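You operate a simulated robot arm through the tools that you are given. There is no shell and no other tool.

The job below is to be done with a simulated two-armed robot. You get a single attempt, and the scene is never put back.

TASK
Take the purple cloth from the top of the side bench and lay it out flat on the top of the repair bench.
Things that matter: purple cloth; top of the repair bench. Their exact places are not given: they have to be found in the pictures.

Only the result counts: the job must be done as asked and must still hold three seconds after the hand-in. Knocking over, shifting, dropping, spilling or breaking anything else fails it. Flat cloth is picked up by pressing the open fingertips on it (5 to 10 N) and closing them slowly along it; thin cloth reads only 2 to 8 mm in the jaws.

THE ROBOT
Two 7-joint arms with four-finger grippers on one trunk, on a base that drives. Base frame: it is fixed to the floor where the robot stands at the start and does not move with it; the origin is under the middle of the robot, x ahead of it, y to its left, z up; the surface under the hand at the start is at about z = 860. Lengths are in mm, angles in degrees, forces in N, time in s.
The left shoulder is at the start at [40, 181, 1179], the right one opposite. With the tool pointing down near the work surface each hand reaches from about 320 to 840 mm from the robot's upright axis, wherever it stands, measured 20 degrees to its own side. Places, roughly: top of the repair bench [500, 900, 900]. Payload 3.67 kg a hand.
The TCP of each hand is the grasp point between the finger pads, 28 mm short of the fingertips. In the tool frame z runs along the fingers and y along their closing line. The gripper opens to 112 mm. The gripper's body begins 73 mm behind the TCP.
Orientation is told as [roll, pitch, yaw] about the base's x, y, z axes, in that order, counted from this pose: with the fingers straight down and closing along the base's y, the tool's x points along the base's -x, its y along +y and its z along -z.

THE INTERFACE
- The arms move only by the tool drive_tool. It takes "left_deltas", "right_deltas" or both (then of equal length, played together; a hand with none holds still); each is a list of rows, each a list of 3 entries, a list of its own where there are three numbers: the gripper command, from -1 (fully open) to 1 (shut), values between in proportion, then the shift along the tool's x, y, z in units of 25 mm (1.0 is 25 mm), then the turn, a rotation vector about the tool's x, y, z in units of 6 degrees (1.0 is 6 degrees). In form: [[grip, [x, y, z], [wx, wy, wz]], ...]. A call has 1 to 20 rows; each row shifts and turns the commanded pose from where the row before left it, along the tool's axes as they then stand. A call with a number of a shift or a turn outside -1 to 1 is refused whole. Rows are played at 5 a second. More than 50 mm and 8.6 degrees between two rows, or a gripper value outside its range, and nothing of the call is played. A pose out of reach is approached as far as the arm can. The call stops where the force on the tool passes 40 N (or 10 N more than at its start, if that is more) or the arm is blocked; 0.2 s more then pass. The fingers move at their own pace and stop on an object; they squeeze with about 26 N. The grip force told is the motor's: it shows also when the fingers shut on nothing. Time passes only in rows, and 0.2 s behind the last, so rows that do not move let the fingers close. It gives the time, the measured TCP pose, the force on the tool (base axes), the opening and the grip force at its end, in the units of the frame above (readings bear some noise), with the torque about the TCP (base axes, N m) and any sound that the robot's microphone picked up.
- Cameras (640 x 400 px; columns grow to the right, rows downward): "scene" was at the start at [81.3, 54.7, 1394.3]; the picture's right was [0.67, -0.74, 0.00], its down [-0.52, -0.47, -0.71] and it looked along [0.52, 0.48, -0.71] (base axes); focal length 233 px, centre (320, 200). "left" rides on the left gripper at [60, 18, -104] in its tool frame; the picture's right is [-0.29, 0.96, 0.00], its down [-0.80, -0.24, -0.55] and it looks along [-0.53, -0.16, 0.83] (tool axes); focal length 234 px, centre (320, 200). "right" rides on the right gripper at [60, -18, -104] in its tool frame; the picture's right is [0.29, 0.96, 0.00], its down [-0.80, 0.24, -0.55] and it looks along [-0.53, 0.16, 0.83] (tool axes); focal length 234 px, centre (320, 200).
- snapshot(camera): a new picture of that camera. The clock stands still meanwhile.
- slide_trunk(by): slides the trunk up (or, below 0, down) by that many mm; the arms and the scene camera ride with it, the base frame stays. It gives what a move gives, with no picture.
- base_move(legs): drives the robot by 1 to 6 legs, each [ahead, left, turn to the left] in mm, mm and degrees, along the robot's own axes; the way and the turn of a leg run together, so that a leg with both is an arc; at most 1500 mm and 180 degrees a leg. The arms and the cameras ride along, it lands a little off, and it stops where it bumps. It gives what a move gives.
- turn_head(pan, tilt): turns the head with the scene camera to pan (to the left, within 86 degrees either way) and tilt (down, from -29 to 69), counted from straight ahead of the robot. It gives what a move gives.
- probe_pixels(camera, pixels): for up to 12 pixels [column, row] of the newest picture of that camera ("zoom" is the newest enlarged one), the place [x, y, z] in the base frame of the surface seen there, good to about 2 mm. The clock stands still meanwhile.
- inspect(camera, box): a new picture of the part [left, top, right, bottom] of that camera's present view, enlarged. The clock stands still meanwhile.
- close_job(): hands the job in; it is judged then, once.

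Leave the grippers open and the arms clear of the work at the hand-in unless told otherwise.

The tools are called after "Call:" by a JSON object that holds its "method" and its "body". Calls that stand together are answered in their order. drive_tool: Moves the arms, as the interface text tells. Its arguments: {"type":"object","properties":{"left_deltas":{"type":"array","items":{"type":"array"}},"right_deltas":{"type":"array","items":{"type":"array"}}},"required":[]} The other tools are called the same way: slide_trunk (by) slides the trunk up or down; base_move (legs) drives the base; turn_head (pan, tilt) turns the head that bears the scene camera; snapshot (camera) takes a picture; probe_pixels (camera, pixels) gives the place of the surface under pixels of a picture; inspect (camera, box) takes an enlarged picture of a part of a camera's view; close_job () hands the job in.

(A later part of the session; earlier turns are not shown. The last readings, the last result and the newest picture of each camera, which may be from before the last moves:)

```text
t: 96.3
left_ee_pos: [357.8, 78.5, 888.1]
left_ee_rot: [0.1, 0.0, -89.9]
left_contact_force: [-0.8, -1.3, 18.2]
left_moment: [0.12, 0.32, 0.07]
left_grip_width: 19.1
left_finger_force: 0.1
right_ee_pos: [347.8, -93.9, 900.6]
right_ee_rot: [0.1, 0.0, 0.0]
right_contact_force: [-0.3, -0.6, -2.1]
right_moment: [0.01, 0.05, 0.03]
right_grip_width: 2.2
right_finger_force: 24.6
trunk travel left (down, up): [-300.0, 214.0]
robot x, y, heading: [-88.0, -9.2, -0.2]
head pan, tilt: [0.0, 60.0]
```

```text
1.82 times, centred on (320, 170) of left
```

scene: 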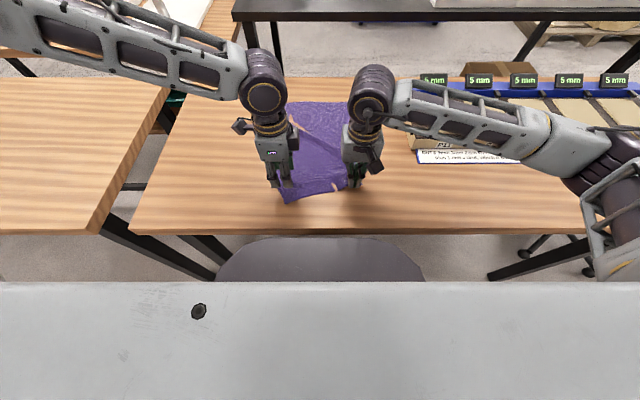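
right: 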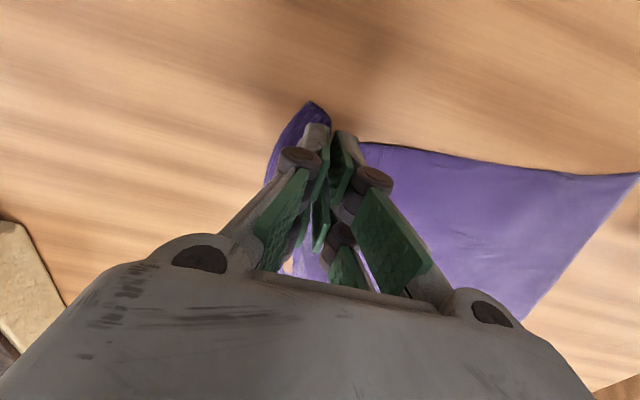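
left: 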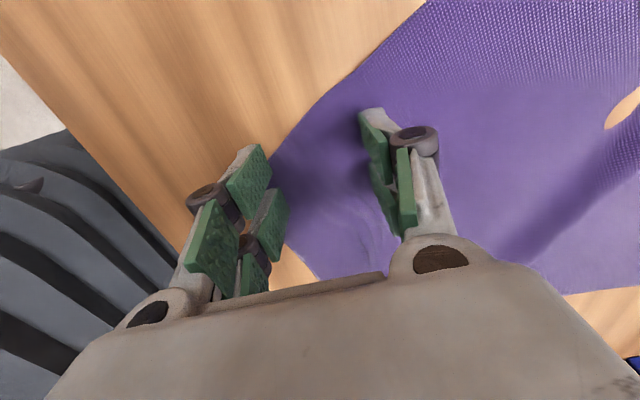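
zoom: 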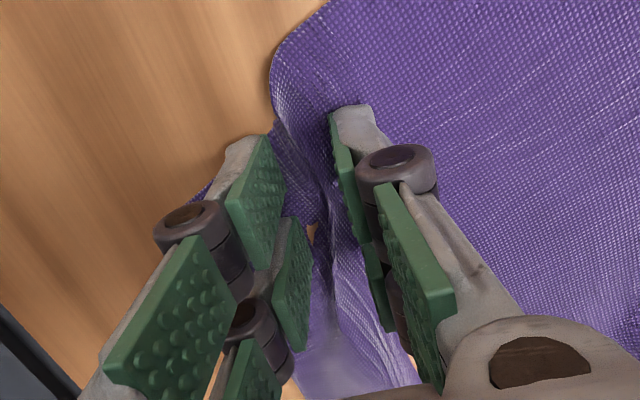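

A good fold is rising between the left fingers at 18 N. I'll keep closing slowly to shut, with less extra press.

Call:
{"method": "drive_tool", "body": {"left_deltas": [[0.696, [0, 0, 0.006], [0, 0, 0]], [0.75, [0, 0, 0.008], [0, 0, 0]], [0.8, [0, 0, 0.01], [0, 0, 0]], [0.857, [0, 0, 0.012], [0, 0, 0]], [0.893, [0, 0, 0.01], [0, 0, 0]], [0.929, [0, 0, 0.01], [0, 0, 0]], [0.965, [0, 0, 0.01], [0, 0, 0]], [1, [0, 0, 0.01], [0, 0, 0]], [1, [0, 0, 0], [0, 0, 0]], [1, [0, 0, 0], [0, 0, 0]]]}}

Call:
{"method": "inspect", "body": {"camera": "left", "box": [160, 60, 480, 280]}}

```text
t: 98.5
left_ee_pos: [358.3, 78.7, 887.5]
left_ee_rot: [0.1, 0.0, -89.9]
left_contact_force: [0.2, -1.5, 12.4]
left_moment: [0.09, 0.07, 0.0]
left_grip_width: 2.4
left_finger_force: 24.7
right_ee_pos: [349.4, -93.9, 900.5]
right_ee_rot: [0.0, 0.0, -0.1]
right_contact_force: [-0.5, 0.5, -0.5]
right_moment: [0.03, -0.03, 0.03]
right_grip_width: 2.9
right_finger_force: 25.3
trunk travel left (down, up): [-300.0, 214.0]
robot x, y, heading: [-84.7, -4.1, -0.1]
head pan, tilt: [0.0, 60.0]
```

```text
1.82 times, centred on (320, 170) of left
```

zoom: 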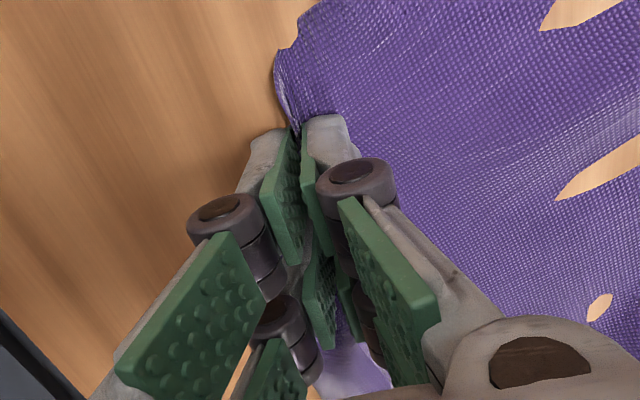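

The left now holds 2.4 mm and the right 2.9 mm. I'll raise the left 12 mm to match the right, then lift both together about 200 mm while moving about 80 mm forward.

Call:
{"method": "drive_tool", "body": {"left_deltas": [[1, [0, 0, -0.24], [0, 0, 0]], [1, [0, 0, -0.24], [0, 0, 0]], [1, [0, 0.2, -0.5], [0, 0, 0]], [1, [0, 0.2, -0.5], [0, 0, 0]], [1, [0, 0.2, -0.5], [0, 0, 0]], [1, [0, 0.2, -0.5], [0, 0, 0]], [1, [0, 0.2, -0.5], [0, 0, 0]], [1, [0, 0.2, -0.5], [0, 0, 0]], [1, [0, 0.2, -0.5], [0, 0, 0]], [1, [0, 0.2, -0.5], [0, 0, 0]], [1, [0, 0, 0], [0, 0, 0]]], "right_deltas": [[1, [0, 0, 0], [0, 0, 0]], [1, [0, 0, 0], [0, 0, 0]], [1, [-0.2, 0, -0.5], [0, 0, 0]], [1, [-0.2, 0, -0.5], [0, 0, 0]], [1, [-0.2, 0, -0.5], [0, 0, 0]], [1, [-0.2, 0, -0.5], [0, 0, 0]], [1, [-0.2, 0, -0.5], [0, 0, 0]], [1, [-0.2, 0, -0.5], [0, 0, 0]], [1, [-0.2, 0, -0.5], [0, 0, 0]], [1, [-0.2, 0, -0.5], [0, 0, 0]], [1, [0, 0, 0], [0, 0, 0]]]}}

Call:
{"method": "snapshot", "body": {"camera": "scene"}}

Call:
{"method": "snapshot", "body": {"camera": "right"}}

```text
t: 100.9
left_ee_pos: [400.7, 79.3, 997.8]
left_ee_rot: [0.0, 0.0, -89.9]
left_contact_force: [0.0, 0.0, 0.9]
left_moment: [-0.01, -0.05, 0.02]
left_grip_width: 2.7
left_finger_force: 27.8
right_ee_pos: [391.2, -94.5, 1001.5]
right_ee_rot: [0.0, 0.0, 0.0]
right_contact_force: [0.9, 1.1, -1.7]
right_moment: [-0.01, 0.01, 0.01]
right_grip_width: 1.7
right_finger_force: 22.9
trunk travel left (down, up): [-300.0, 214.0]
robot x, y, heading: [-84.9, -8.5, -0.1]
head pan, tilt: [0.0, 60.0]
```

```text
taken
```

scene: 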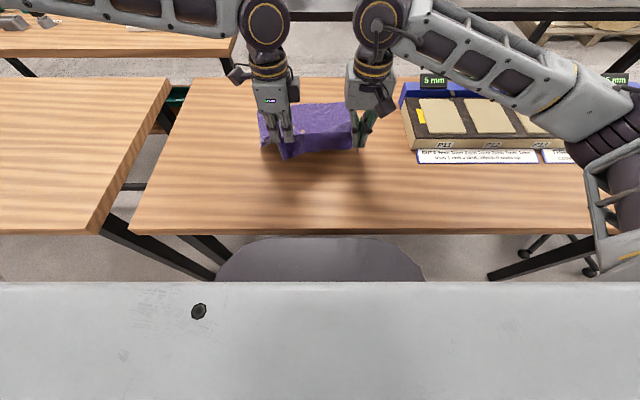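

```text
taken
```

right: 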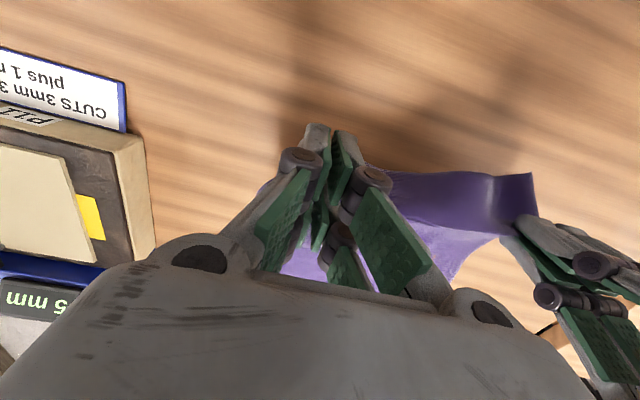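

Both hands hold and the near edge is lifting cleanly. I'll raise another 100 mm with the arms, moving forward 40 mm, then slide the trunk up 210 mm.

Call:
{"method": "drive_tool", "body": {"left_deltas": [[1, [0, 0.2, -0.5], [0, 0, 0]], [1, [0, 0.2, -0.5], [0, 0, 0]], [1, [0, 0.2, -0.5], [0, 0, 0]], [1, [0, 0.2, -0.5], [0, 0, 0]], [1, [0, 0.2, -0.5], [0, 0, 0]], [1, [0, 0.2, -0.5], [0, 0, 0]], [1, [0, 0.2, -0.5], [0, 0, 0]], [1, [0, 0.2, -0.5], [0, 0, 0]]], "right_deltas": [[1, [-0.2, 0, -0.5], [0, 0, 0]], [1, [-0.2, 0, -0.5], [0, 0, 0]], [1, [-0.2, 0, -0.5], [0, 0, 0]], [1, [-0.2, 0, -0.5], [0, 0, 0]], [1, [-0.2, 0, -0.5], [0, 0, 0]], [1, [-0.2, 0, -0.5], [0, 0, 0]], [1, [-0.2, 0, -0.5], [0, 0, 0]], [1, [-0.2, 0, -0.5], [0, 0, 0]]]}}

Call:
{"method": "slide_trunk", "body": {"by": 210}}

Call:
{"method": "snapshot", "body": {"camera": "scene"}}

Call:
{"method": "snapshot", "body": {"camera": "right"}}

Call:
{"method": "snapshot", "body": {"camera": "left"}}

```text
t: 102.7
left_ee_pos: [438.8, 77.0, 1098.4]
left_ee_rot: [0.0, 0.0, -89.9]
left_contact_force: [-0.4, -0.9, 0.9]
left_moment: [-0.06, 0.05, 0.0]
left_grip_width: 2.7
left_finger_force: 27.3
right_ee_pos: [431.8, -95.1, 1100.7]
right_ee_rot: [0.1, 0.0, 0.0]
right_contact_force: [0.3, 0.6, 2.1]
right_moment: [0.08, 0.0, 0.02]
right_grip_width: 1.5
right_finger_force: 24.3
trunk travel left (down, up): [-300.0, 214.0]
robot x, y, heading: [-86.4, -6.6, -0.3]
head pan, tilt: [0.0, 60.0]
```

```text
t: 104.9
left_ee_pos: [438.8, 77.1, 1309.0]
left_ee_rot: [0.0, 0.0, -89.9]
left_contact_force: [-1.4, -0.7, -0.2]
left_moment: [-0.04, 0.01, 0.0]
left_grip_width: 2.7
left_finger_force: 27.3
right_ee_pos: [431.8, -94.6, 1310.1]
right_ee_rot: [0.0, 0.0, 0.0]
right_contact_force: [-0.7, 0.0, -0.1]
right_moment: [0.0, 0.01, 0.05]
right_grip_width: 1.5
right_finger_force: 23.8
trunk travel left (down, up): [-510.0, 4.0]
robot x, y, heading: [-85.7, -9.9, -0.1]
head pan, tilt: [0.0, 60.0]
```

```text
taken
```

scene: 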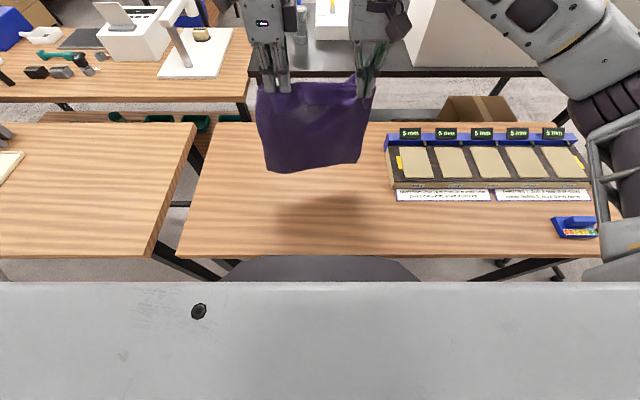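

```text
taken
```

right: 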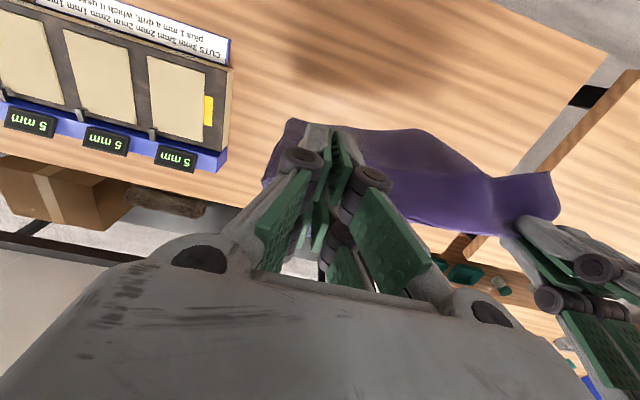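

```text
taken
```

left: 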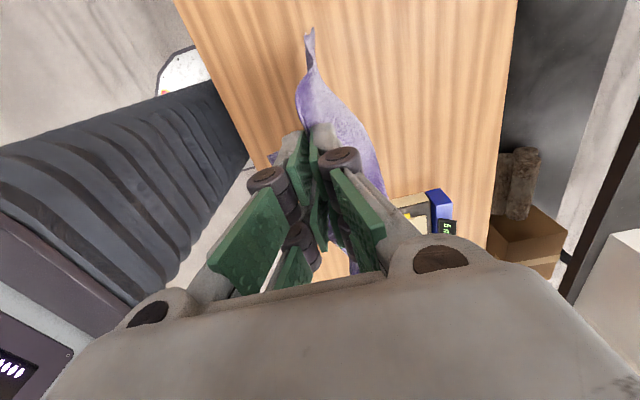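

The cloth hangs free between the hands. I'll probe its bottom edge to check it clears the bench.

Call:
{"method": "probe_pixels", "body": {"camera": "scene", "pixels": [[272, 167], [315, 168], [357, 160], [260, 95], [262, 130], [372, 90], [365, 130], [315, 90], [315, 130]]}}

Call:
{"method": "inspect", "body": {"camera": "scene", "box": [220, 60, 420, 200]}}

```text
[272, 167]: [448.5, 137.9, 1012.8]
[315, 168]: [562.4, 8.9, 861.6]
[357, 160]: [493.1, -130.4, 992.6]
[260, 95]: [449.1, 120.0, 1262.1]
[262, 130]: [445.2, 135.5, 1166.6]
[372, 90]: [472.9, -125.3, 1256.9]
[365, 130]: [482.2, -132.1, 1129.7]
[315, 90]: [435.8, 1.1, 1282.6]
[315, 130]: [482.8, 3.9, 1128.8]
```

```text
2.86 times, centred on (320, 130) of scene
```

zoom: 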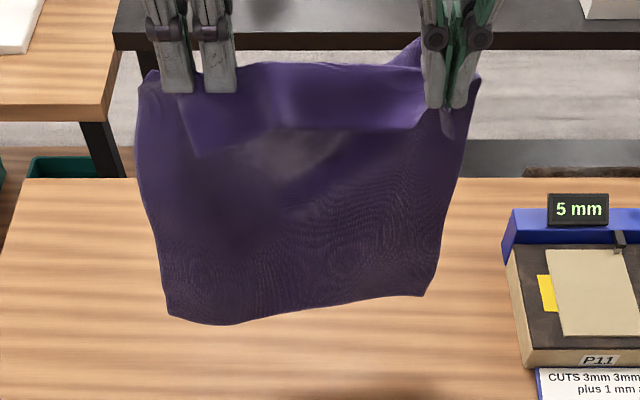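

The bottom is at about z≈1000, well clear. A flap of the near edge hangs over on the robot side, and I'll have to let it unfold when laying. Now I'll drive the robot 885 mm to the left, over to the repair bench.

Call:
{"method": "base_move", "body": {"legs": [[0, 440, 0], [0, 445, 0]]}}

Call:
{"method": "snapshot", "body": {"camera": "scene"}}

Call:
{"method": "snapshot", "body": {"camera": "left"}}

```text
t: 110.0
left_ee_pos: [437.4, 950.0, 1307.8]
left_ee_rot: [0.1, 0.0, -89.9]
left_contact_force: [-0.6, -0.9, -0.5]
left_moment: [0.01, 0.01, -0.02]
left_grip_width: 3.0
left_finger_force: 25.9
right_ee_pos: [430.4, 778.3, 1309.6]
right_ee_rot: [0.1, -0.1, -0.1]
right_contact_force: [-0.2, -0.1, -0.5]
right_moment: [0.01, 0.0, 0.0]
right_grip_width: 2.5
right_finger_force: 24.3
trunk travel left (down, up): [-510.0, 4.0]
robot x, y, heading: [-84.0, 865.5, -0.1]
head pan, tilt: [0.0, 60.0]
```

```text
taken
```

scene: 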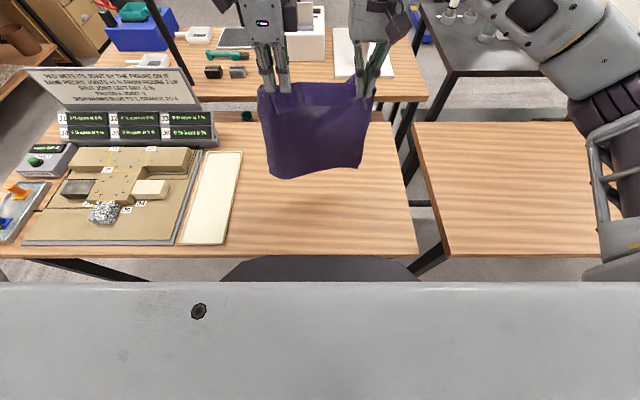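

```text
taken
```

left: 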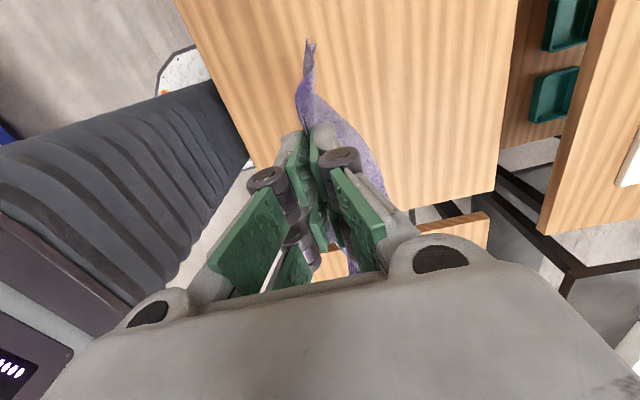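

The cloth now hangs over the repair bench. I'll probe the foam strip's near side and the bench edges to place the cloth safely in the free area.

Call:
{"method": "probe_pixels", "body": {"camera": "scene", "pixels": [[243, 155], [229, 244], [215, 200], [414, 250], [395, 130], [330, 254], [250, 200], [320, 200], [275, 170], [360, 160], [255, 90], [378, 85]]}}

```text
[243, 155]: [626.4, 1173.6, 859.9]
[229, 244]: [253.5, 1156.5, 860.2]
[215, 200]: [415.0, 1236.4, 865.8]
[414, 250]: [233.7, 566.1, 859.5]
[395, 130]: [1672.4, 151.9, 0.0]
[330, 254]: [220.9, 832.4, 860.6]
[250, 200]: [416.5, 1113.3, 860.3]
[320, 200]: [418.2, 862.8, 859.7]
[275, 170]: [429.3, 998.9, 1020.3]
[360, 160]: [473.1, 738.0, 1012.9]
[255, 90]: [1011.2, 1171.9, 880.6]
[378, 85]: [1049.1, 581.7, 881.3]
```

The free area is x 222–805 and y 555–1155, and the cloth hangs at y≈735–1000, which suits. I'll drive forward 80 mm (back to the starting distance from the benches), then reach both hands forward about 150 mm.

Call:
{"method": "base_move", "body": {"legs": [[80, 0, 0]]}}

Call:
{"method": "drive_tool", "body": {"left_deltas": [[1, [0, 0.6, 0], [0, 0, 0]], [1, [0, 0.6, 0], [0, 0, 0]], [1, [0, 0.6, 0], [0, 0, 0]], [1, [0, 0.6, 0], [0, 0, 0]], [1, [0, 0.6, 0], [0, 0, 0]], [1, [0, 0.6, 0], [0, 0, 0]], [1, [0, 0.6, 0], [0, 0, 0]], [1, [0, 0.6, 0], [0, 0, 0]], [1, [0, 0.6, 0], [0, 0, 0]], [1, [0, 0.6, 0], [0, 0, 0]]], "right_deltas": [[1, [-0.62, 0, 0], [0, 0, 0]], [1, [-0.62, 0, 0], [0, 0, 0]], [1, [-0.62, 0, 0], [0, 0, 0]], [1, [-0.62, 0, 0], [0, 0, 0]], [1, [-0.62, 0, 0], [0, 0, 0]], [1, [-0.62, 0, 0], [0, 0, 0]], [1, [-0.62, 0, 0], [0, 0, 0]], [1, [-0.62, 0, 0], [0, 0, 0]], [1, [-0.62, 0, 0], [0, 0, 0]], [1, [-0.62, 0, 0], [0, 0, 0]]]}}

Call:
{"method": "snapshot", "body": {"camera": "scene"}}

```text
t: 111.1
left_ee_pos: [509.0, 950.0, 1311.0]
left_ee_rot: [0.4, 0.1, -89.8]
left_contact_force: [-0.8, -0.8, 0.1]
left_moment: [-0.01, -0.12, 0.01]
left_grip_width: 2.7
left_finger_force: 26.9
right_ee_pos: [501.9, 779.2, 1313.8]
right_ee_rot: [0.1, -0.3, 0.1]
right_contact_force: [-0.5, 0.3, -1.2]
right_moment: [0.05, -0.08, -0.04]
right_grip_width: 2.1
right_finger_force: 24.2
trunk travel left (down, up): [-510.0, 4.0]
robot x, y, heading: [-11.9, 867.6, -0.1]
head pan, tilt: [0.0, 60.0]
```

```text
t: 113.3
left_ee_pos: [612.9, 1013.3, 1303.2]
left_ee_rot: [0.1, -0.2, -90.0]
left_contact_force: [6.6, -15.2, -0.2]
left_moment: [-0.42, -0.15, 0.2]
left_grip_width: 2.6
left_finger_force: 26.5
left hand out of reach, approached as far as the arm can: row 2, 3, 4, 5, 6, 7, 8, 9, 10
right_ee_pos: [665.7, 781.8, 1307.7]
right_ee_rot: [0.1, 0.1, 0.2]
right_contact_force: [-5.5, 15.7, 0.9]
right_moment: [0.54, 0.26, 0.4]
right_grip_width: 7.8
right_finger_force: 25.9
trunk travel left (down, up): [-510.0, 4.0]
robot x, y, heading: [-3.6, 865.1, -0.1]
head pan, tilt: [0.0, 60.0]
```

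```text
taken
```

scene: 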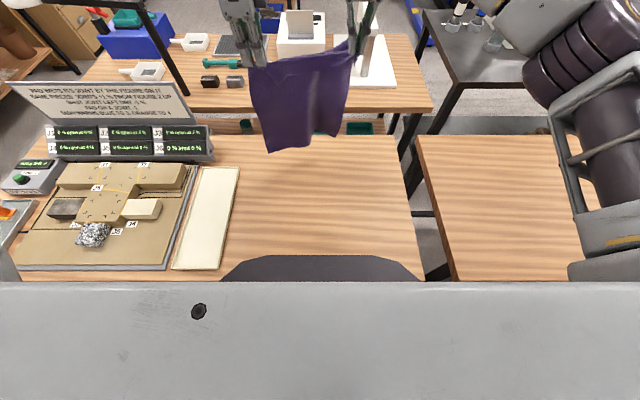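

The left reached its limit and was pushed outward to (613,1013), pulling the cloth tight (15 N). I'll relieve it at once, bringing both hands back toward the robot and together a little.

Call:
{"method": "drive_tool", "body": {"left_deltas": [[1, [-0.3, -0.5, 0], [0, 0, 0]], [1, [-0.3, -0.5, 0], [0, 0, 0]], [1, [-0.3, -0.5, 0], [0, 0, 0]], [1, [0, 0, 0], [0, 0, 0]]], "right_deltas": [[1, [0.8, 0.3, 0], [0, 0, 0]], [1, [0.8, 0.3, 0], [0, 0, 0]], [1, [0.8, 0.3, 0], [0, 0, 0]], [1, [0.8, 0, 0], [0, 0, 0]]]}}

Call:
{"method": "snapshot", "body": {"camera": "scene"}}

Call:
{"method": "snapshot", "body": {"camera": "right"}}

Call:
{"method": "snapshot", "body": {"camera": "left"}}

```text
t: 114.3
left_ee_pos: [573.8, 990.8, 1303.2]
left_ee_rot: [0.1, 0.1, -89.9]
left_contact_force: [-0.1, 0.0, -0.9]
left_moment: [0.03, -0.04, -0.02]
left_grip_width: 2.8
left_finger_force: 26.3
right_ee_pos: [583.0, 801.7, 1310.2]
right_ee_rot: [0.0, -0.1, 0.0]
right_contact_force: [0.1, 2.1, 1.3]
right_moment: [0.14, 0.0, -0.06]
right_grip_width: 3.4
right_finger_force: 25.6
trunk travel left (down, up): [-510.0, 4.0]
robot x, y, heading: [-8.3, 865.0, 0.1]
head pan, tilt: [0.0, 60.0]
```

```text
taken
```

scene: 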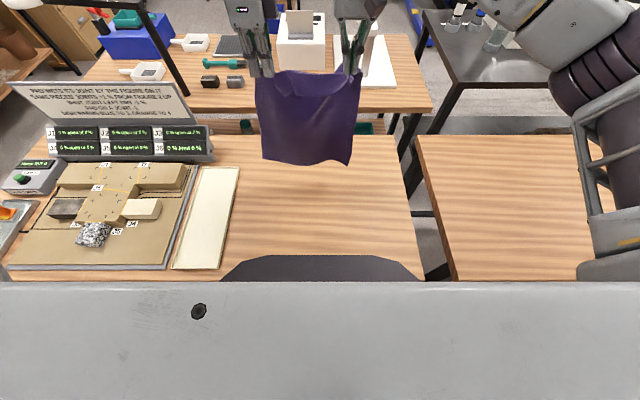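

```text
taken
```

right: 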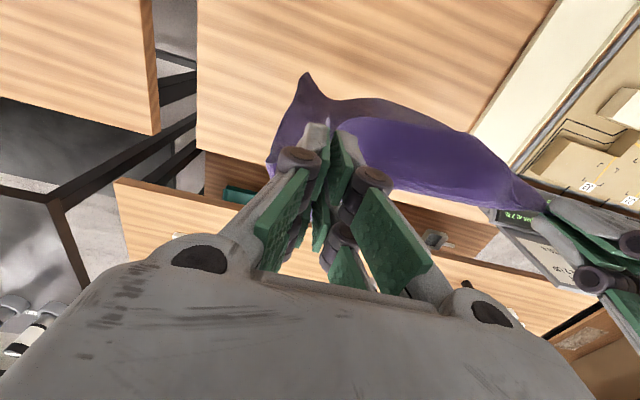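

```text
taken
```

left: 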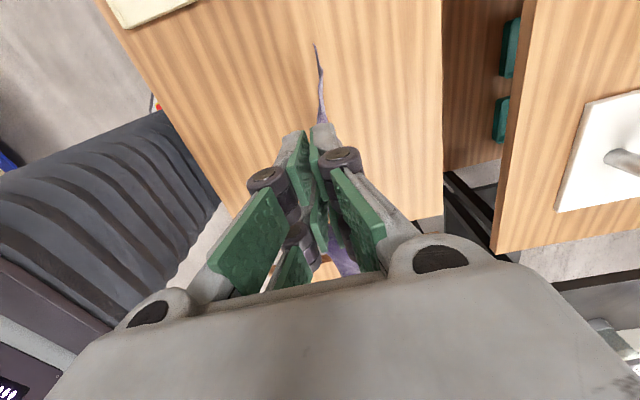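

Both grips still hold (2.8 and 3.4 mm) and the tension is gone. Before deciding how far forward the cloth can land, I'll check how close the base front (dark shape at (320,262)) is to the bench.

Call:
{"method": "probe_pixels", "body": {"camera": "scene", "pixels": [[320, 257], [320, 270], [240, 270], [400, 270], [300, 252], [205, 270], [440, 278], [265, 160], [300, 162], [350, 155], [262, 100], [355, 100]]}}

```text
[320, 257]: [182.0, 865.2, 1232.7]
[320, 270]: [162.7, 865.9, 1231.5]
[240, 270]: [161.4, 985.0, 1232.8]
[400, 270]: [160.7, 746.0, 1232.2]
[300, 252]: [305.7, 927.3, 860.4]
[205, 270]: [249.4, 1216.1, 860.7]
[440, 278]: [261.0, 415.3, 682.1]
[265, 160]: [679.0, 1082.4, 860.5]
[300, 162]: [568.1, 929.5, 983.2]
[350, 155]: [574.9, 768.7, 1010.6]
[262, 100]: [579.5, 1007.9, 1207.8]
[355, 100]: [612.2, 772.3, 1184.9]
```

The cloth bottom is about 145 mm above the bench. The trunk will do the vertical part, which keeps the arms in their best range, and the arms will pull back toward the robot in steps. First, the trunk goes down 140 mm so the bottom edge just meets the bench.

Call:
{"method": "slide_trunk", "body": {"by": -140}}

Call:
{"method": "snapshot", "body": {"camera": "scene"}}

```text
t: 115.9
left_ee_pos: [574.3, 991.9, 1163.1]
left_ee_rot: [0.1, 0.0, -89.9]
left_contact_force: [0.7, -0.2, 0.5]
left_moment: [0.02, -0.02, 0.0]
left_grip_width: 2.2
left_finger_force: 26.9
right_ee_pos: [585.4, 802.9, 1170.6]
right_ee_rot: [0.2, 0.0, 0.0]
right_contact_force: [0.8, 0.0, 0.0]
right_moment: [0.02, -0.01, 0.0]
right_grip_width: 1.9
right_finger_force: 25.1
trunk travel left (down, up): [-370.0, 144.0]
robot x, y, heading: [-3.5, 868.9, -0.2]
head pan, tilt: [0.0, 60.0]
```

```text
taken
```

scene: 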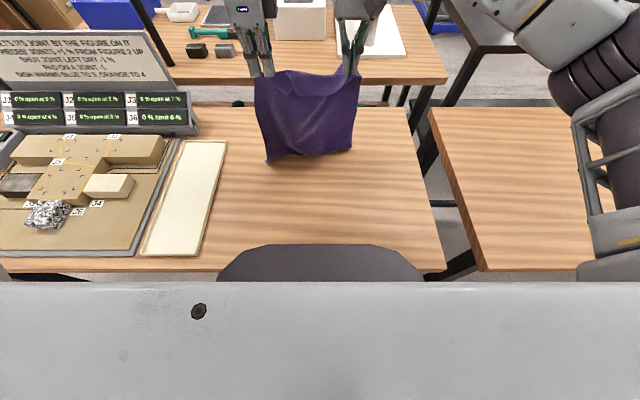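

The bottom corner is just touching. Next, small alternating steps: trunk down 40 mm, hands back 40 mm, twice.

Call:
{"method": "slide_trunk", "body": {"by": -40}}

Call:
{"method": "drive_tool", "body": {"left_deltas": [[1, [0, -0.4, 0], [0, 0, 0]], [1, [0, -0.4, 0], [0, 0, 0]], [1, [0, -0.4, 0], [0, 0, 0]], [1, [0, -0.4, 0], [0, 0, 0]]], "right_deltas": [[1, [0.4, 0, 0], [0, 0, 0]], [1, [0.4, 0, 0], [0, 0, 0]], [1, [0.4, 0, 0], [0, 0, 0]], [1, [0.4, 0, 0], [0, 0, 0]]]}}

Call:
{"method": "slide_trunk", "body": {"by": -40}}

Call:
{"method": "drive_tool", "body": {"left_deltas": [[1, [0, -0.4, 0], [0, 0, 0]], [1, [0, -0.4, 0], [0, 0, 0]], [1, [0, -0.4, 0], [0, 0, 0]], [1, [0, -0.4, 0], [0, 0, 0]]], "right_deltas": [[1, [0.4, 0, 0], [0, 0, 0]], [1, [0.4, 0, 0], [0, 0, 0]], [1, [0.4, 0, 0], [0, 0, 0]], [1, [0.4, 0, 0], [0, 0, 0]]]}}

Call:
{"method": "snapshot", "body": {"camera": "scene"}}

Call:
{"method": "snapshot", "body": {"camera": "left"}}

```text
t: 116.8
left_ee_pos: [573.1, 992.2, 1123.0]
left_ee_rot: [0.0, 0.0, -90.0]
left_contact_force: [-1.1, -0.1, 0.6]
left_moment: [0.02, 0.08, 0.0]
left_grip_width: 2.8
left_finger_force: 26.6
right_ee_pos: [583.3, 802.7, 1132.2]
right_ee_rot: [0.1, -0.2, 0.1]
right_contact_force: [-0.2, -0.3, 0.2]
right_moment: [-0.04, 0.01, -0.02]
right_grip_width: 3.1
right_finger_force: 24.7
trunk travel left (down, up): [-330.0, 184.0]
robot x, y, heading: [-7.0, 868.2, 0.1]
head pan, tilt: [0.0, 60.0]
```

```text
t: 117.8
left_ee_pos: [532.8, 991.6, 1122.1]
left_ee_rot: [0.1, 0.1, -89.9]
left_contact_force: [1.3, -0.8, 0.2]
left_moment: [0.0, -0.06, -0.02]
left_grip_width: 2.3
left_finger_force: 26.4
right_ee_pos: [543.7, 803.1, 1130.5]
right_ee_rot: [0.0, -0.1, 0.2]
right_contact_force: [-0.3, 0.2, 1.4]
right_moment: [-0.04, 0.0, -0.01]
right_grip_width: 1.6
right_finger_force: 26.3
trunk travel left (down, up): [-330.0, 184.0]
robot x, y, heading: [-3.3, 866.0, -0.0]
head pan, tilt: [0.0, 60.0]
```

```text
t: 118.6
left_ee_pos: [532.9, 991.3, 1084.5]
left_ee_rot: [0.1, 0.0, -89.9]
left_contact_force: [-0.3, 0.9, -0.4]
left_moment: [0.05, -0.12, 0.01]
left_grip_width: 2.4
left_finger_force: 26.2
right_ee_pos: [545.3, 802.9, 1091.2]
right_ee_rot: [0.1, 0.1, 0.0]
right_contact_force: [0.0, 1.0, 0.6]
right_moment: [0.04, -0.02, 0.02]
right_grip_width: 2.6
right_finger_force: 28.3
trunk travel left (down, up): [-290.0, 224.0]
robot x, y, heading: [-5.2, 866.8, 0.1]
head pan, tilt: [0.0, 60.0]
```

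```text
t: 119.6
left_ee_pos: [494.1, 990.6, 1084.2]
left_ee_rot: [0.0, 0.0, -89.8]
left_contact_force: [0.4, -0.4, 0.5]
left_moment: [-0.03, 0.02, 0.0]
left_grip_width: 2.3
left_finger_force: 26.8
right_ee_pos: [503.9, 802.4, 1091.5]
right_ee_rot: [0.1, 0.0, -0.1]
right_contact_force: [0.0, 0.1, 0.6]
right_moment: [0.08, 0.01, 0.03]
right_grip_width: 1.7
right_finger_force: 23.2
trunk travel left (down, up): [-290.0, 224.0]
robot x, y, heading: [-9.3, 866.6, 0.1]
head pan, tilt: [0.0, 60.0]
```

```text
taken
```

scene: 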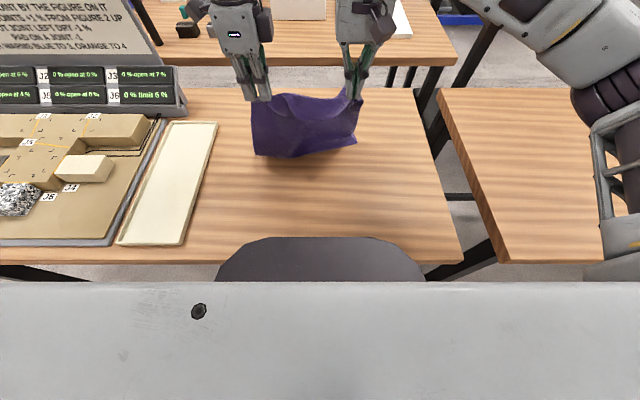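

```text
taken
```

left: 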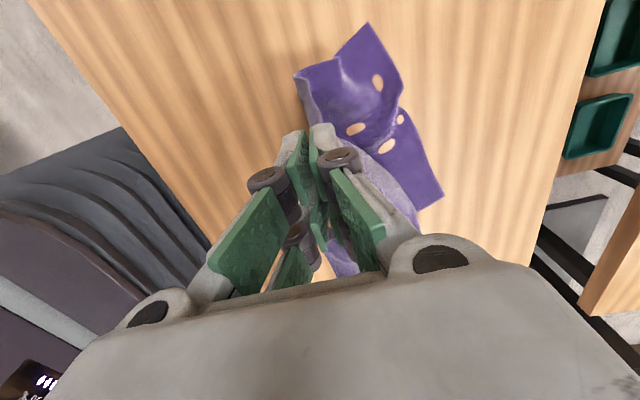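

The far edge lies on the bench and the sheet is following. I'll do two more steps of 40 mm.

Call:
{"method": "slide_trunk", "body": {"by": -40}}

Call:
{"method": "drive_tool", "body": {"left_deltas": [[1, [0, -0.42, 0], [0, 0, 0]], [1, [0, -0.42, 0], [0, 0, 0]], [1, [0, -0.42, 0], [0, 0, 0]], [1, [0, -0.42, 0], [0, 0, 0]]], "right_deltas": [[1, [0.45, 0, 0], [0, 0, 0]], [1, [0.45, 0, 0], [0, 0, 0]], [1, [0.45, 0, 0.1], [0, 0, 0]], [1, [0.45, 0, 0.1], [0, 0, 0]]]}}

Call:
{"method": "slide_trunk", "body": {"by": -40}}

Call:
{"method": "drive_tool", "body": {"left_deltas": [[1, [0, -0.42, 0], [0, 0, 0]], [1, [0, -0.42, 0], [0, 0, 0]], [1, [0, -0.42, 0], [0, 0, 0]], [1, [0, -0.42, 0], [0, 0, 0]]], "right_deltas": [[1, [0.42, 0, 0], [0, 0, 0]], [1, [0.42, 0, 0], [0, 0, 0]], [1, [0.42, 0, 0], [0, 0, 0]], [1, [0.42, 0, 0], [0, 0, 0]]]}}

Call:
{"method": "snapshot", "body": {"camera": "scene"}}

Call:
{"method": "snapshot", "body": {"camera": "left"}}

Call:
{"method": "snapshot", "body": {"camera": "right"}}

```text
t: 120.4
left_ee_pos: [493.9, 991.3, 1042.9]
left_ee_rot: [0.1, 0.0, -89.8]
left_contact_force: [-0.2, 0.2, 0.5]
left_moment: [0.0, 0.05, 0.0]
left_grip_width: 2.4
left_finger_force: 26.8
right_ee_pos: [504.1, 801.4, 1051.4]
right_ee_rot: [0.0, 0.0, 0.1]
right_contact_force: [-0.2, 0.4, 1.9]
right_moment: [0.11, -0.01, 0.04]
right_grip_width: 1.8
right_finger_force: 24.1
trunk travel left (down, up): [-250.0, 264.0]
robot x, y, heading: [-7.4, 867.1, 0.2]
head pan, tilt: [0.0, 60.0]
```

```text
t: 121.4
left_ee_pos: [452.4, 992.2, 1044.0]
left_ee_rot: [0.0, 0.0, -89.9]
left_contact_force: [0.9, -0.1, -0.5]
left_moment: [-0.01, 0.01, 0.01]
left_grip_width: 2.3
left_finger_force: 25.2
right_ee_pos: [458.6, 800.5, 1046.0]
right_ee_rot: [0.2, -0.1, 0.1]
right_contact_force: [-0.6, 1.1, -0.8]
right_moment: [0.03, -0.01, 0.02]
right_grip_width: 2.4
right_finger_force: 25.2
trunk travel left (down, up): [-250.0, 264.0]
robot x, y, heading: [-7.4, 866.5, 0.1]
head pan, tilt: [0.0, 60.0]
```

```text
t: 122.2
left_ee_pos: [453.0, 990.8, 1004.2]
left_ee_rot: [0.1, 0.1, -89.9]
left_contact_force: [0.8, 0.1, 0.5]
left_moment: [0.03, -0.02, 0.02]
left_grip_width: 2.2
left_finger_force: 24.8
right_ee_pos: [458.6, 802.2, 1007.8]
right_ee_rot: [0.0, -0.1, 0.1]
right_contact_force: [-0.1, 0.4, -0.1]
right_moment: [0.0, 0.02, -0.04]
right_grip_width: 2.2
right_finger_force: 24.3
trunk travel left (down, up): [-210.0, 304.0]
robot x, y, heading: [-5.0, 865.9, -0.0]
head pan, tilt: [0.0, 60.0]
```

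```text
t: 123.2
left_ee_pos: [409.7, 991.8, 1004.6]
left_ee_rot: [0.1, 0.0, -89.9]
left_contact_force: [0.6, -0.6, 1.3]
left_moment: [-0.01, 0.01, 0.0]
left_grip_width: 2.3
left_finger_force: 27.4
right_ee_pos: [414.7, 803.0, 1007.3]
right_ee_rot: [0.1, -0.1, 0.0]
right_contact_force: [0.6, 1.0, 2.7]
right_moment: [0.05, -0.05, 0.03]
right_grip_width: 1.7
right_finger_force: 26.2
trunk travel left (down, up): [-210.0, 304.0]
robot x, y, heading: [-9.3, 864.5, -0.0]
head pan, tilt: [0.0, 60.0]
```

```text
taken
```

scene: 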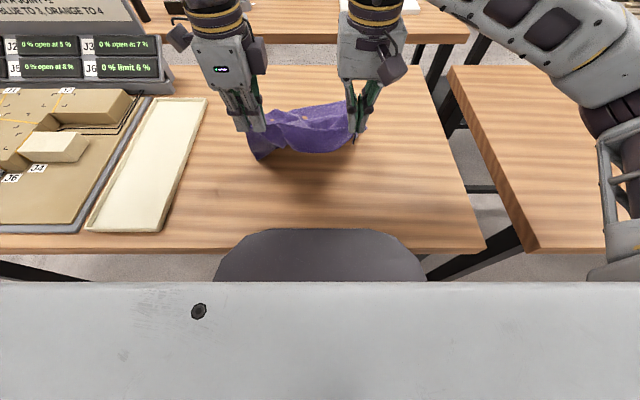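

```text
taken
```

left: 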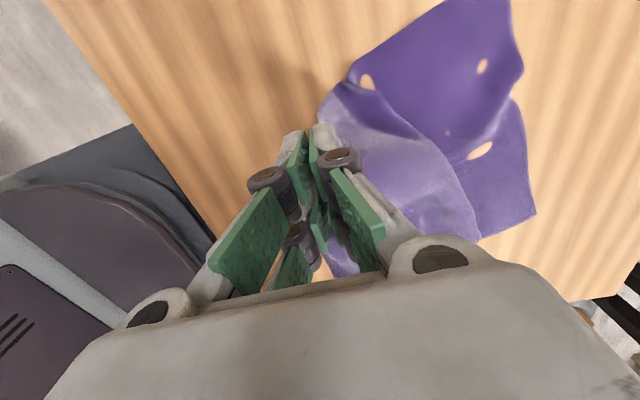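

```text
taken
```

right: 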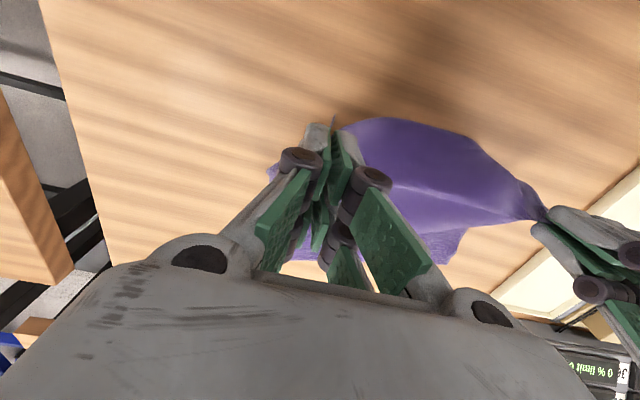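

It is laying well. I'll probe the far edge and the hanging flap's lower edge to plan the final descent.

Call:
{"method": "probe_pixels", "body": {"camera": "left", "pixels": [[532, 212], [512, 5], [522, 70], [480, 235], [400, 25], [350, 70], [440, 130], [340, 100]]}}

Call:
{"method": "probe_pixels", "body": {"camera": "right", "pixels": [[360, 125], [420, 122], [480, 145], [520, 185], [335, 118], [275, 172], [400, 180], [460, 235], [450, 180]]}}

Call:
{"method": "inspect", "body": {"camera": "scene", "box": [200, 70, 420, 200]}}

```text
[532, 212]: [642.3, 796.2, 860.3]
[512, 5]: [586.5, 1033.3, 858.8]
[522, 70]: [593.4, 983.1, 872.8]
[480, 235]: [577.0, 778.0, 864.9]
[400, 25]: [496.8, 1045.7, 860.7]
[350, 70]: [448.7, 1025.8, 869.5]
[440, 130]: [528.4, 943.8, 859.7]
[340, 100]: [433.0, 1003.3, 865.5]
```

```text
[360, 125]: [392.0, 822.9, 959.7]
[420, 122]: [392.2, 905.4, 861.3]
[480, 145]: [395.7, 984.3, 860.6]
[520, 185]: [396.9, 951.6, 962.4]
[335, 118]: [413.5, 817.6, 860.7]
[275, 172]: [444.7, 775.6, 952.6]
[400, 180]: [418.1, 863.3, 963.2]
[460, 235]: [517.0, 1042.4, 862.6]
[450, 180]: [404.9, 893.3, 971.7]
```

```text
2.91 times, centred on (310, 135) of scene
```

zoom: 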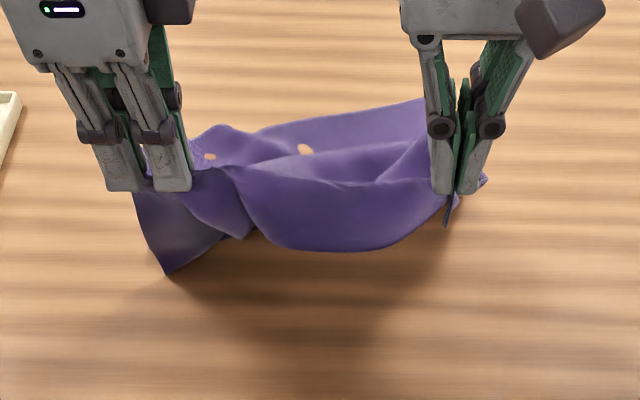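

The hands' tips are about 117 mm above the bench with the far edge at x≈590–640. I'll pull back to x≈345 while dropping to about 90 mm tip height. Then I'll come straight down with a slight forward motion so the flap falls toward the robot.

Call:
{"method": "drive_tool", "body": {"left_deltas": [[1, [0, -0.34, 0.14], [0, 0, 0]], [1, [0, -0.34, 0.14], [0, 0, 0]], [1, [0, -0.34, 0.14], [0, 0, 0]], [1, [0, -0.34, 0.14], [0, 0, 0]], [1, [0, -0.34, 0.14], [0, 0, 0]], [1, [0, -0.34, 0.14], [0, 0, 0]], [1, [0, -0.34, 0.14], [0, 0, 0]], [1, [0, -0.34, 0.14], [0, 0, 0]], [1, [0, 0, 0], [0, 0, 0]]], "right_deltas": [[1, [0.36, 0, 0.15], [0, 0, 0]], [1, [0.36, 0, 0.15], [0, 0, 0]], [1, [0.36, 0, 0.15], [0, 0, 0]], [1, [0.36, 0, 0.15], [0, 0, 0]], [1, [0.36, 0, 0.15], [0, 0, 0]], [1, [0.36, 0, 0.15], [0, 0, 0]], [1, [0.36, 0, 0.15], [0, 0, 0]], [1, [0.36, 0, 0.15], [0, 0, 0]], [1, [0, 0, 0], [0, 0, 0]]]}}

Call:
{"method": "inspect", "body": {"camera": "scene", "box": [180, 80, 440, 240]}}

Call:
{"method": "snapshot", "body": {"camera": "left"}}

```text
t: 125.2
left_ee_pos: [341.1, 990.3, 975.9]
left_ee_rot: [0.0, 0.0, -90.0]
left_contact_force: [0.6, 0.2, 0.6]
left_moment: [0.0, -0.01, 0.04]
left_grip_width: 2.2
left_finger_force: 24.8
right_ee_pos: [345.1, 800.9, 977.5]
right_ee_rot: [0.0, 0.0, 0.0]
right_contact_force: [-0.3, 0.5, -0.7]
right_moment: [0.0, 0.02, 0.0]
right_grip_width: 2.5
right_finger_force: 25.4
trunk travel left (down, up): [-210.0, 304.0]
robot x, y, heading: [-8.2, 862.7, -0.2]
head pan, tilt: [0.0, 60.0]
```

```text
2.46 times, centred on (310, 160) of scene
```

zoom: 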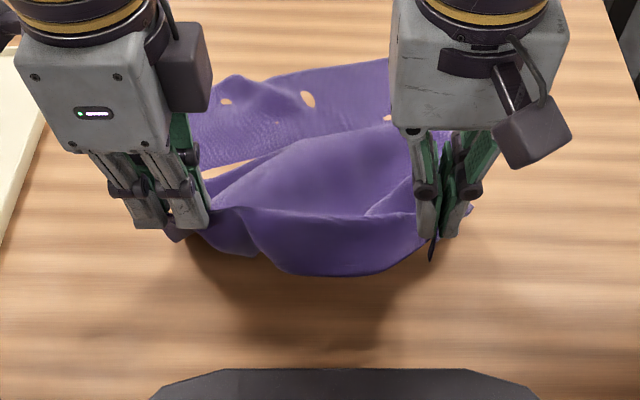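

```text
taken
```

left: 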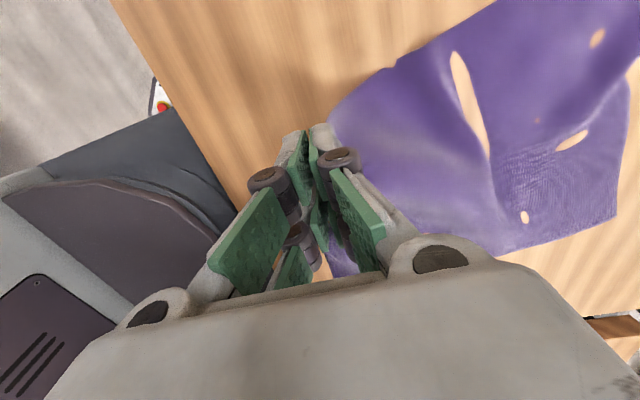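

Good. Next I'll go down to just above the bench (TCP z≈892) with a 20 mm forward drift so the flap lies toward the robot.

Call:
{"method": "drive_tool", "body": {"left_deltas": [[1, [0, 0.08, 0.33], [0, 0, 0]], [1, [0, 0.08, 0.33], [0, 0, 0]], [1, [0, 0.08, 0.33], [0, 0, 0]], [1, [0, 0.08, 0.33], [0, 0, 0]], [1, [0, 0.08, 0.33], [0, 0, 0]], [1, [0, 0.08, 0.33], [0, 0, 0]], [1, [0, 0.08, 0.33], [0, 0, 0]], [1, [0, 0.08, 0.33], [0, 0, 0]], [1, [0, 0.08, 0.33], [0, 0, 0]], [1, [0, 0.08, 0.33], [0, 0, 0]], [1, [0, 0, 0], [0, 0, 0]]], "right_deltas": [[1, [-0.08, 0, 0.33], [0, 0, 0]], [1, [-0.08, 0, 0.33], [0, 0, 0]], [1, [-0.08, 0, 0.33], [0, 0, 0]], [1, [-0.08, 0, 0.33], [0, 0, 0]], [1, [-0.08, 0, 0.33], [0, 0, 0]], [1, [-0.08, 0, 0.33], [0, 0, 0]], [1, [-0.08, 0, 0.33], [0, 0, 0]], [1, [-0.08, 0, 0.33], [0, 0, 0]], [1, [-0.08, 0, 0.33], [0, 0, 0]], [1, [-0.08, 0, 0.33], [0, 0, 0]], [1, [0, 0, 0], [0, 0, 0]]]}}

Call:
{"method": "inspect", "body": {"camera": "scene", "box": [180, 80, 440, 240]}}

Call:
{"method": "snapshot", "body": {"camera": "left"}}

Call:
{"method": "snapshot", "body": {"camera": "right"}}

```text
t: 127.7
left_ee_pos: [360.8, 990.5, 894.8]
left_ee_rot: [0.1, 0.0, -90.0]
left_contact_force: [0.4, 0.3, 1.9]
left_moment: [-0.01, 0.0, 0.01]
left_grip_width: 2.8
left_finger_force: 25.4
right_ee_pos: [364.0, 800.4, 894.5]
right_ee_rot: [-0.1, 0.0, 0.1]
right_contact_force: [-0.3, -0.4, 0.7]
right_moment: [-0.01, 0.01, 0.02]
right_grip_width: 3.0
right_finger_force: 25.2
trunk travel left (down, up): [-210.0, 304.0]
robot x, y, heading: [-10.5, 866.6, 0.1]
head pan, tilt: [0.0, 60.0]
```

```text
2.46 times, centred on (310, 160) of scene
```

zoom: 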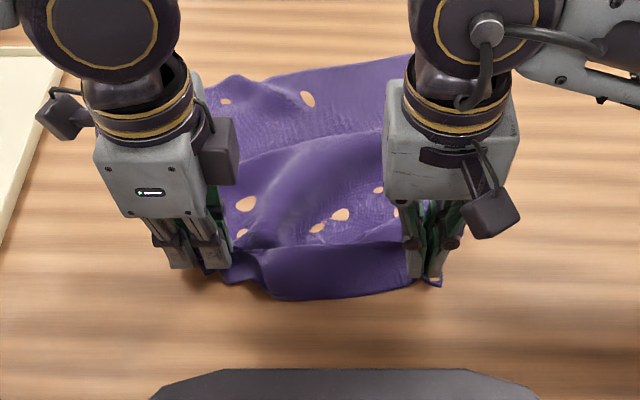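

```text
taken
```

left: 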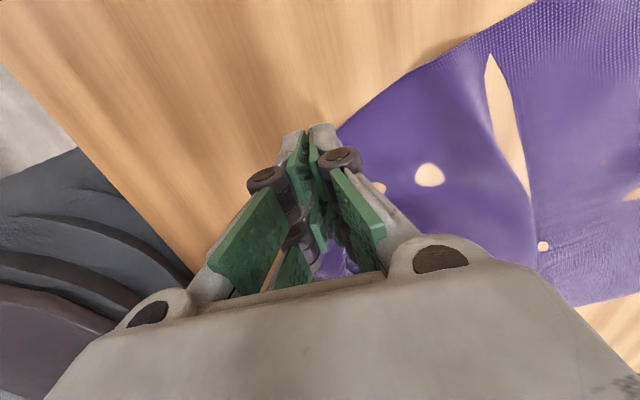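

```text
taken
```

right: 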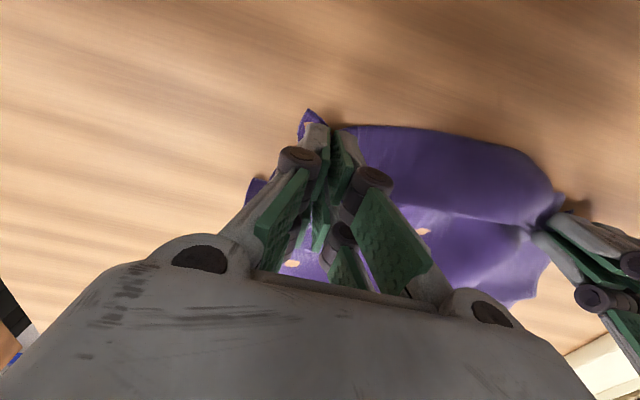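

The flap lies toward the robot as wanted. I'll lower the last 7 mm to press lightly before opening.

Call:
{"method": "drive_tool", "body": {"left_deltas": [[1, [0, 0, 0.14], [0, 0, 0]], [1, [0, 0, 0.12], [0, 0, 0]], [1, [0, 0, 0], [0, 0, 0]]], "right_deltas": [[1, [0, 0, 0.14], [0, 0, 0]], [1, [0, 0, 0.12], [0, 0, 0]], [1, [0, 0, 0], [0, 0, 0]]]}}

```text
t: 128.4
left_ee_pos: [359.9, 991.3, 890.5]
left_ee_rot: [0.3, -0.1, -89.9]
left_contact_force: [-5.1, -3.0, 33.0]
left_moment: [-0.29, 0.08, -0.03]
left_grip_width: 2.4
left_finger_force: 26.1
right_ee_pos: [362.8, 799.0, 889.3]
right_ee_rot: [0.2, -0.2, 0.1]
right_contact_force: [0.3, -0.9, 1.6]
right_moment: [0.0, 0.0, -0.03]
right_grip_width: 3.5
right_finger_force: 27.6
trunk travel left (down, up): [-210.0, 304.0]
robot x, y, heading: [-6.5, 865.9, -0.1]
head pan, tilt: [0.0, 60.0]
```

The left already presses 33 N because bunched cloth lies under its tips, so I'll ease it up 1.6 mm. The right goes down 1.5 mm.

Call:
{"method": "drive_tool", "body": {"left_deltas": [[1, [0, 0, -0.064], [0, 0, 0]], [1, [0, 0, 0], [0, 0, 0]]], "right_deltas": [[1, [0, 0, 0.06], [0, 0, 0]], [1, [0, 0, 0], [0, 0, 0]]]}}

```text
t: 129.1
left_ee_pos: [359.6, 990.4, 889.5]
left_ee_rot: [0.2, 0.0, -89.9]
left_contact_force: [-1.9, -4.5, 24.8]
left_moment: [-0.3, 0.04, -0.02]
left_grip_width: 2.5
left_finger_force: 26.2
right_ee_pos: [365.0, 799.4, 887.7]
right_ee_rot: [0.1, -0.2, 0.0]
right_contact_force: [-0.4, 0.5, 1.9]
right_moment: [-0.03, 0.0, 0.01]
right_grip_width: 3.3
right_finger_force: 28.1
trunk travel left (down, up): [-210.0, 304.0]
robot x, y, heading: [-7.5, 867.0, -0.0]
head pan, tilt: [0.0, 60.0]
```

I'll open both slowly along the arc with light press, so the pinched folds spread out.

Call:
{"method": "drive_tool", "body": {"left_deltas": [[0.929, [0, 0, -0.04], [0, 0, 0]], [0.857, [0, 0, -0.022], [0, 0, 0]], [0.75, [0, 0, -0.026], [0, 0, 0]], [0.643, [0, 0, -0.019], [0, 0, 0]], [0.536, [0, 0, -0.011], [0, 0, 0]], [0.429, [0, 0, -0.004], [0, 0, 0]], [0.321, [0, 0, 0.004], [0, 0, 0]], [0.179, [0, 0, 0.016], [0, 0, 0]], [0.036, [0, 0, 0.029], [0, 0, 0]], [0.036, [0, 0, 0], [0, 0, 0]]], "right_deltas": [[0.929, [0, 0, 0.02], [0, 0, 0]], [0.857, [0, 0, -0.02], [0, 0, 0]], [0.75, [0, 0, -0.026], [0, 0, 0]], [0.643, [0, 0, -0.019], [0, 0, 0]], [0.536, [0, 0, -0.011], [0, 0, 0]], [0.429, [0, 0, -0.004], [0, 0, 0]], [0.321, [0, 0, 0.004], [0, 0, 0]], [0.179, [0, 0, 0.016], [0, 0, 0]], [0.036, [0, 0, 0.029], [0, 0, 0]], [0.036, [0, 0, 0], [0, 0, 0]]]}}

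Call:
{"method": "snapshot", "body": {"camera": "left"}}

Call:
{"method": "snapshot", "body": {"camera": "right"}}

```text
t: 131.2
left_ee_pos: [362.1, 992.3, 891.9]
left_ee_rot: [0.1, 0.0, -89.9]
left_contact_force: [0.3, -0.6, 0.3]
left_moment: [0.01, -0.02, 0.02]
left_grip_width: 54.1
left_finger_force: 0.1
right_ee_pos: [364.4, 801.4, 888.4]
right_ee_rot: [0.0, 0.0, 0.0]
right_contact_force: [0.2, -0.7, 1.7]
right_moment: [-0.03, -0.04, 0.0]
right_grip_width: 53.5
right_finger_force: 0.1
trunk travel left (down, up): [-210.0, 304.0]
robot x, y, heading: [-7.4, 866.8, 0.3]
head pan, tilt: [0.0, 60.0]
```

```text
taken
```

left: 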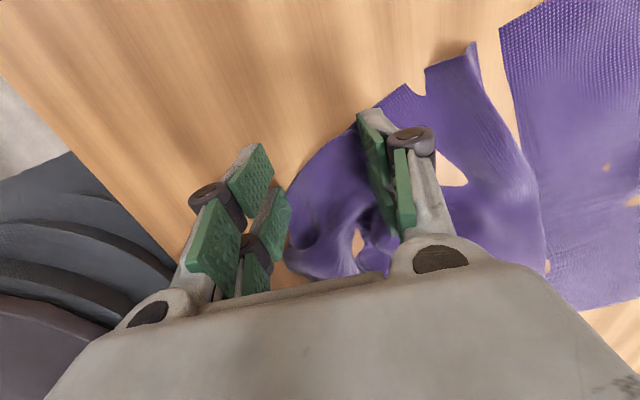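

```text
taken
```

right: 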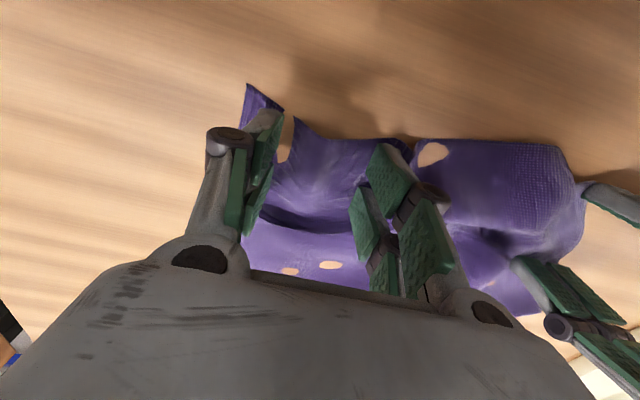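

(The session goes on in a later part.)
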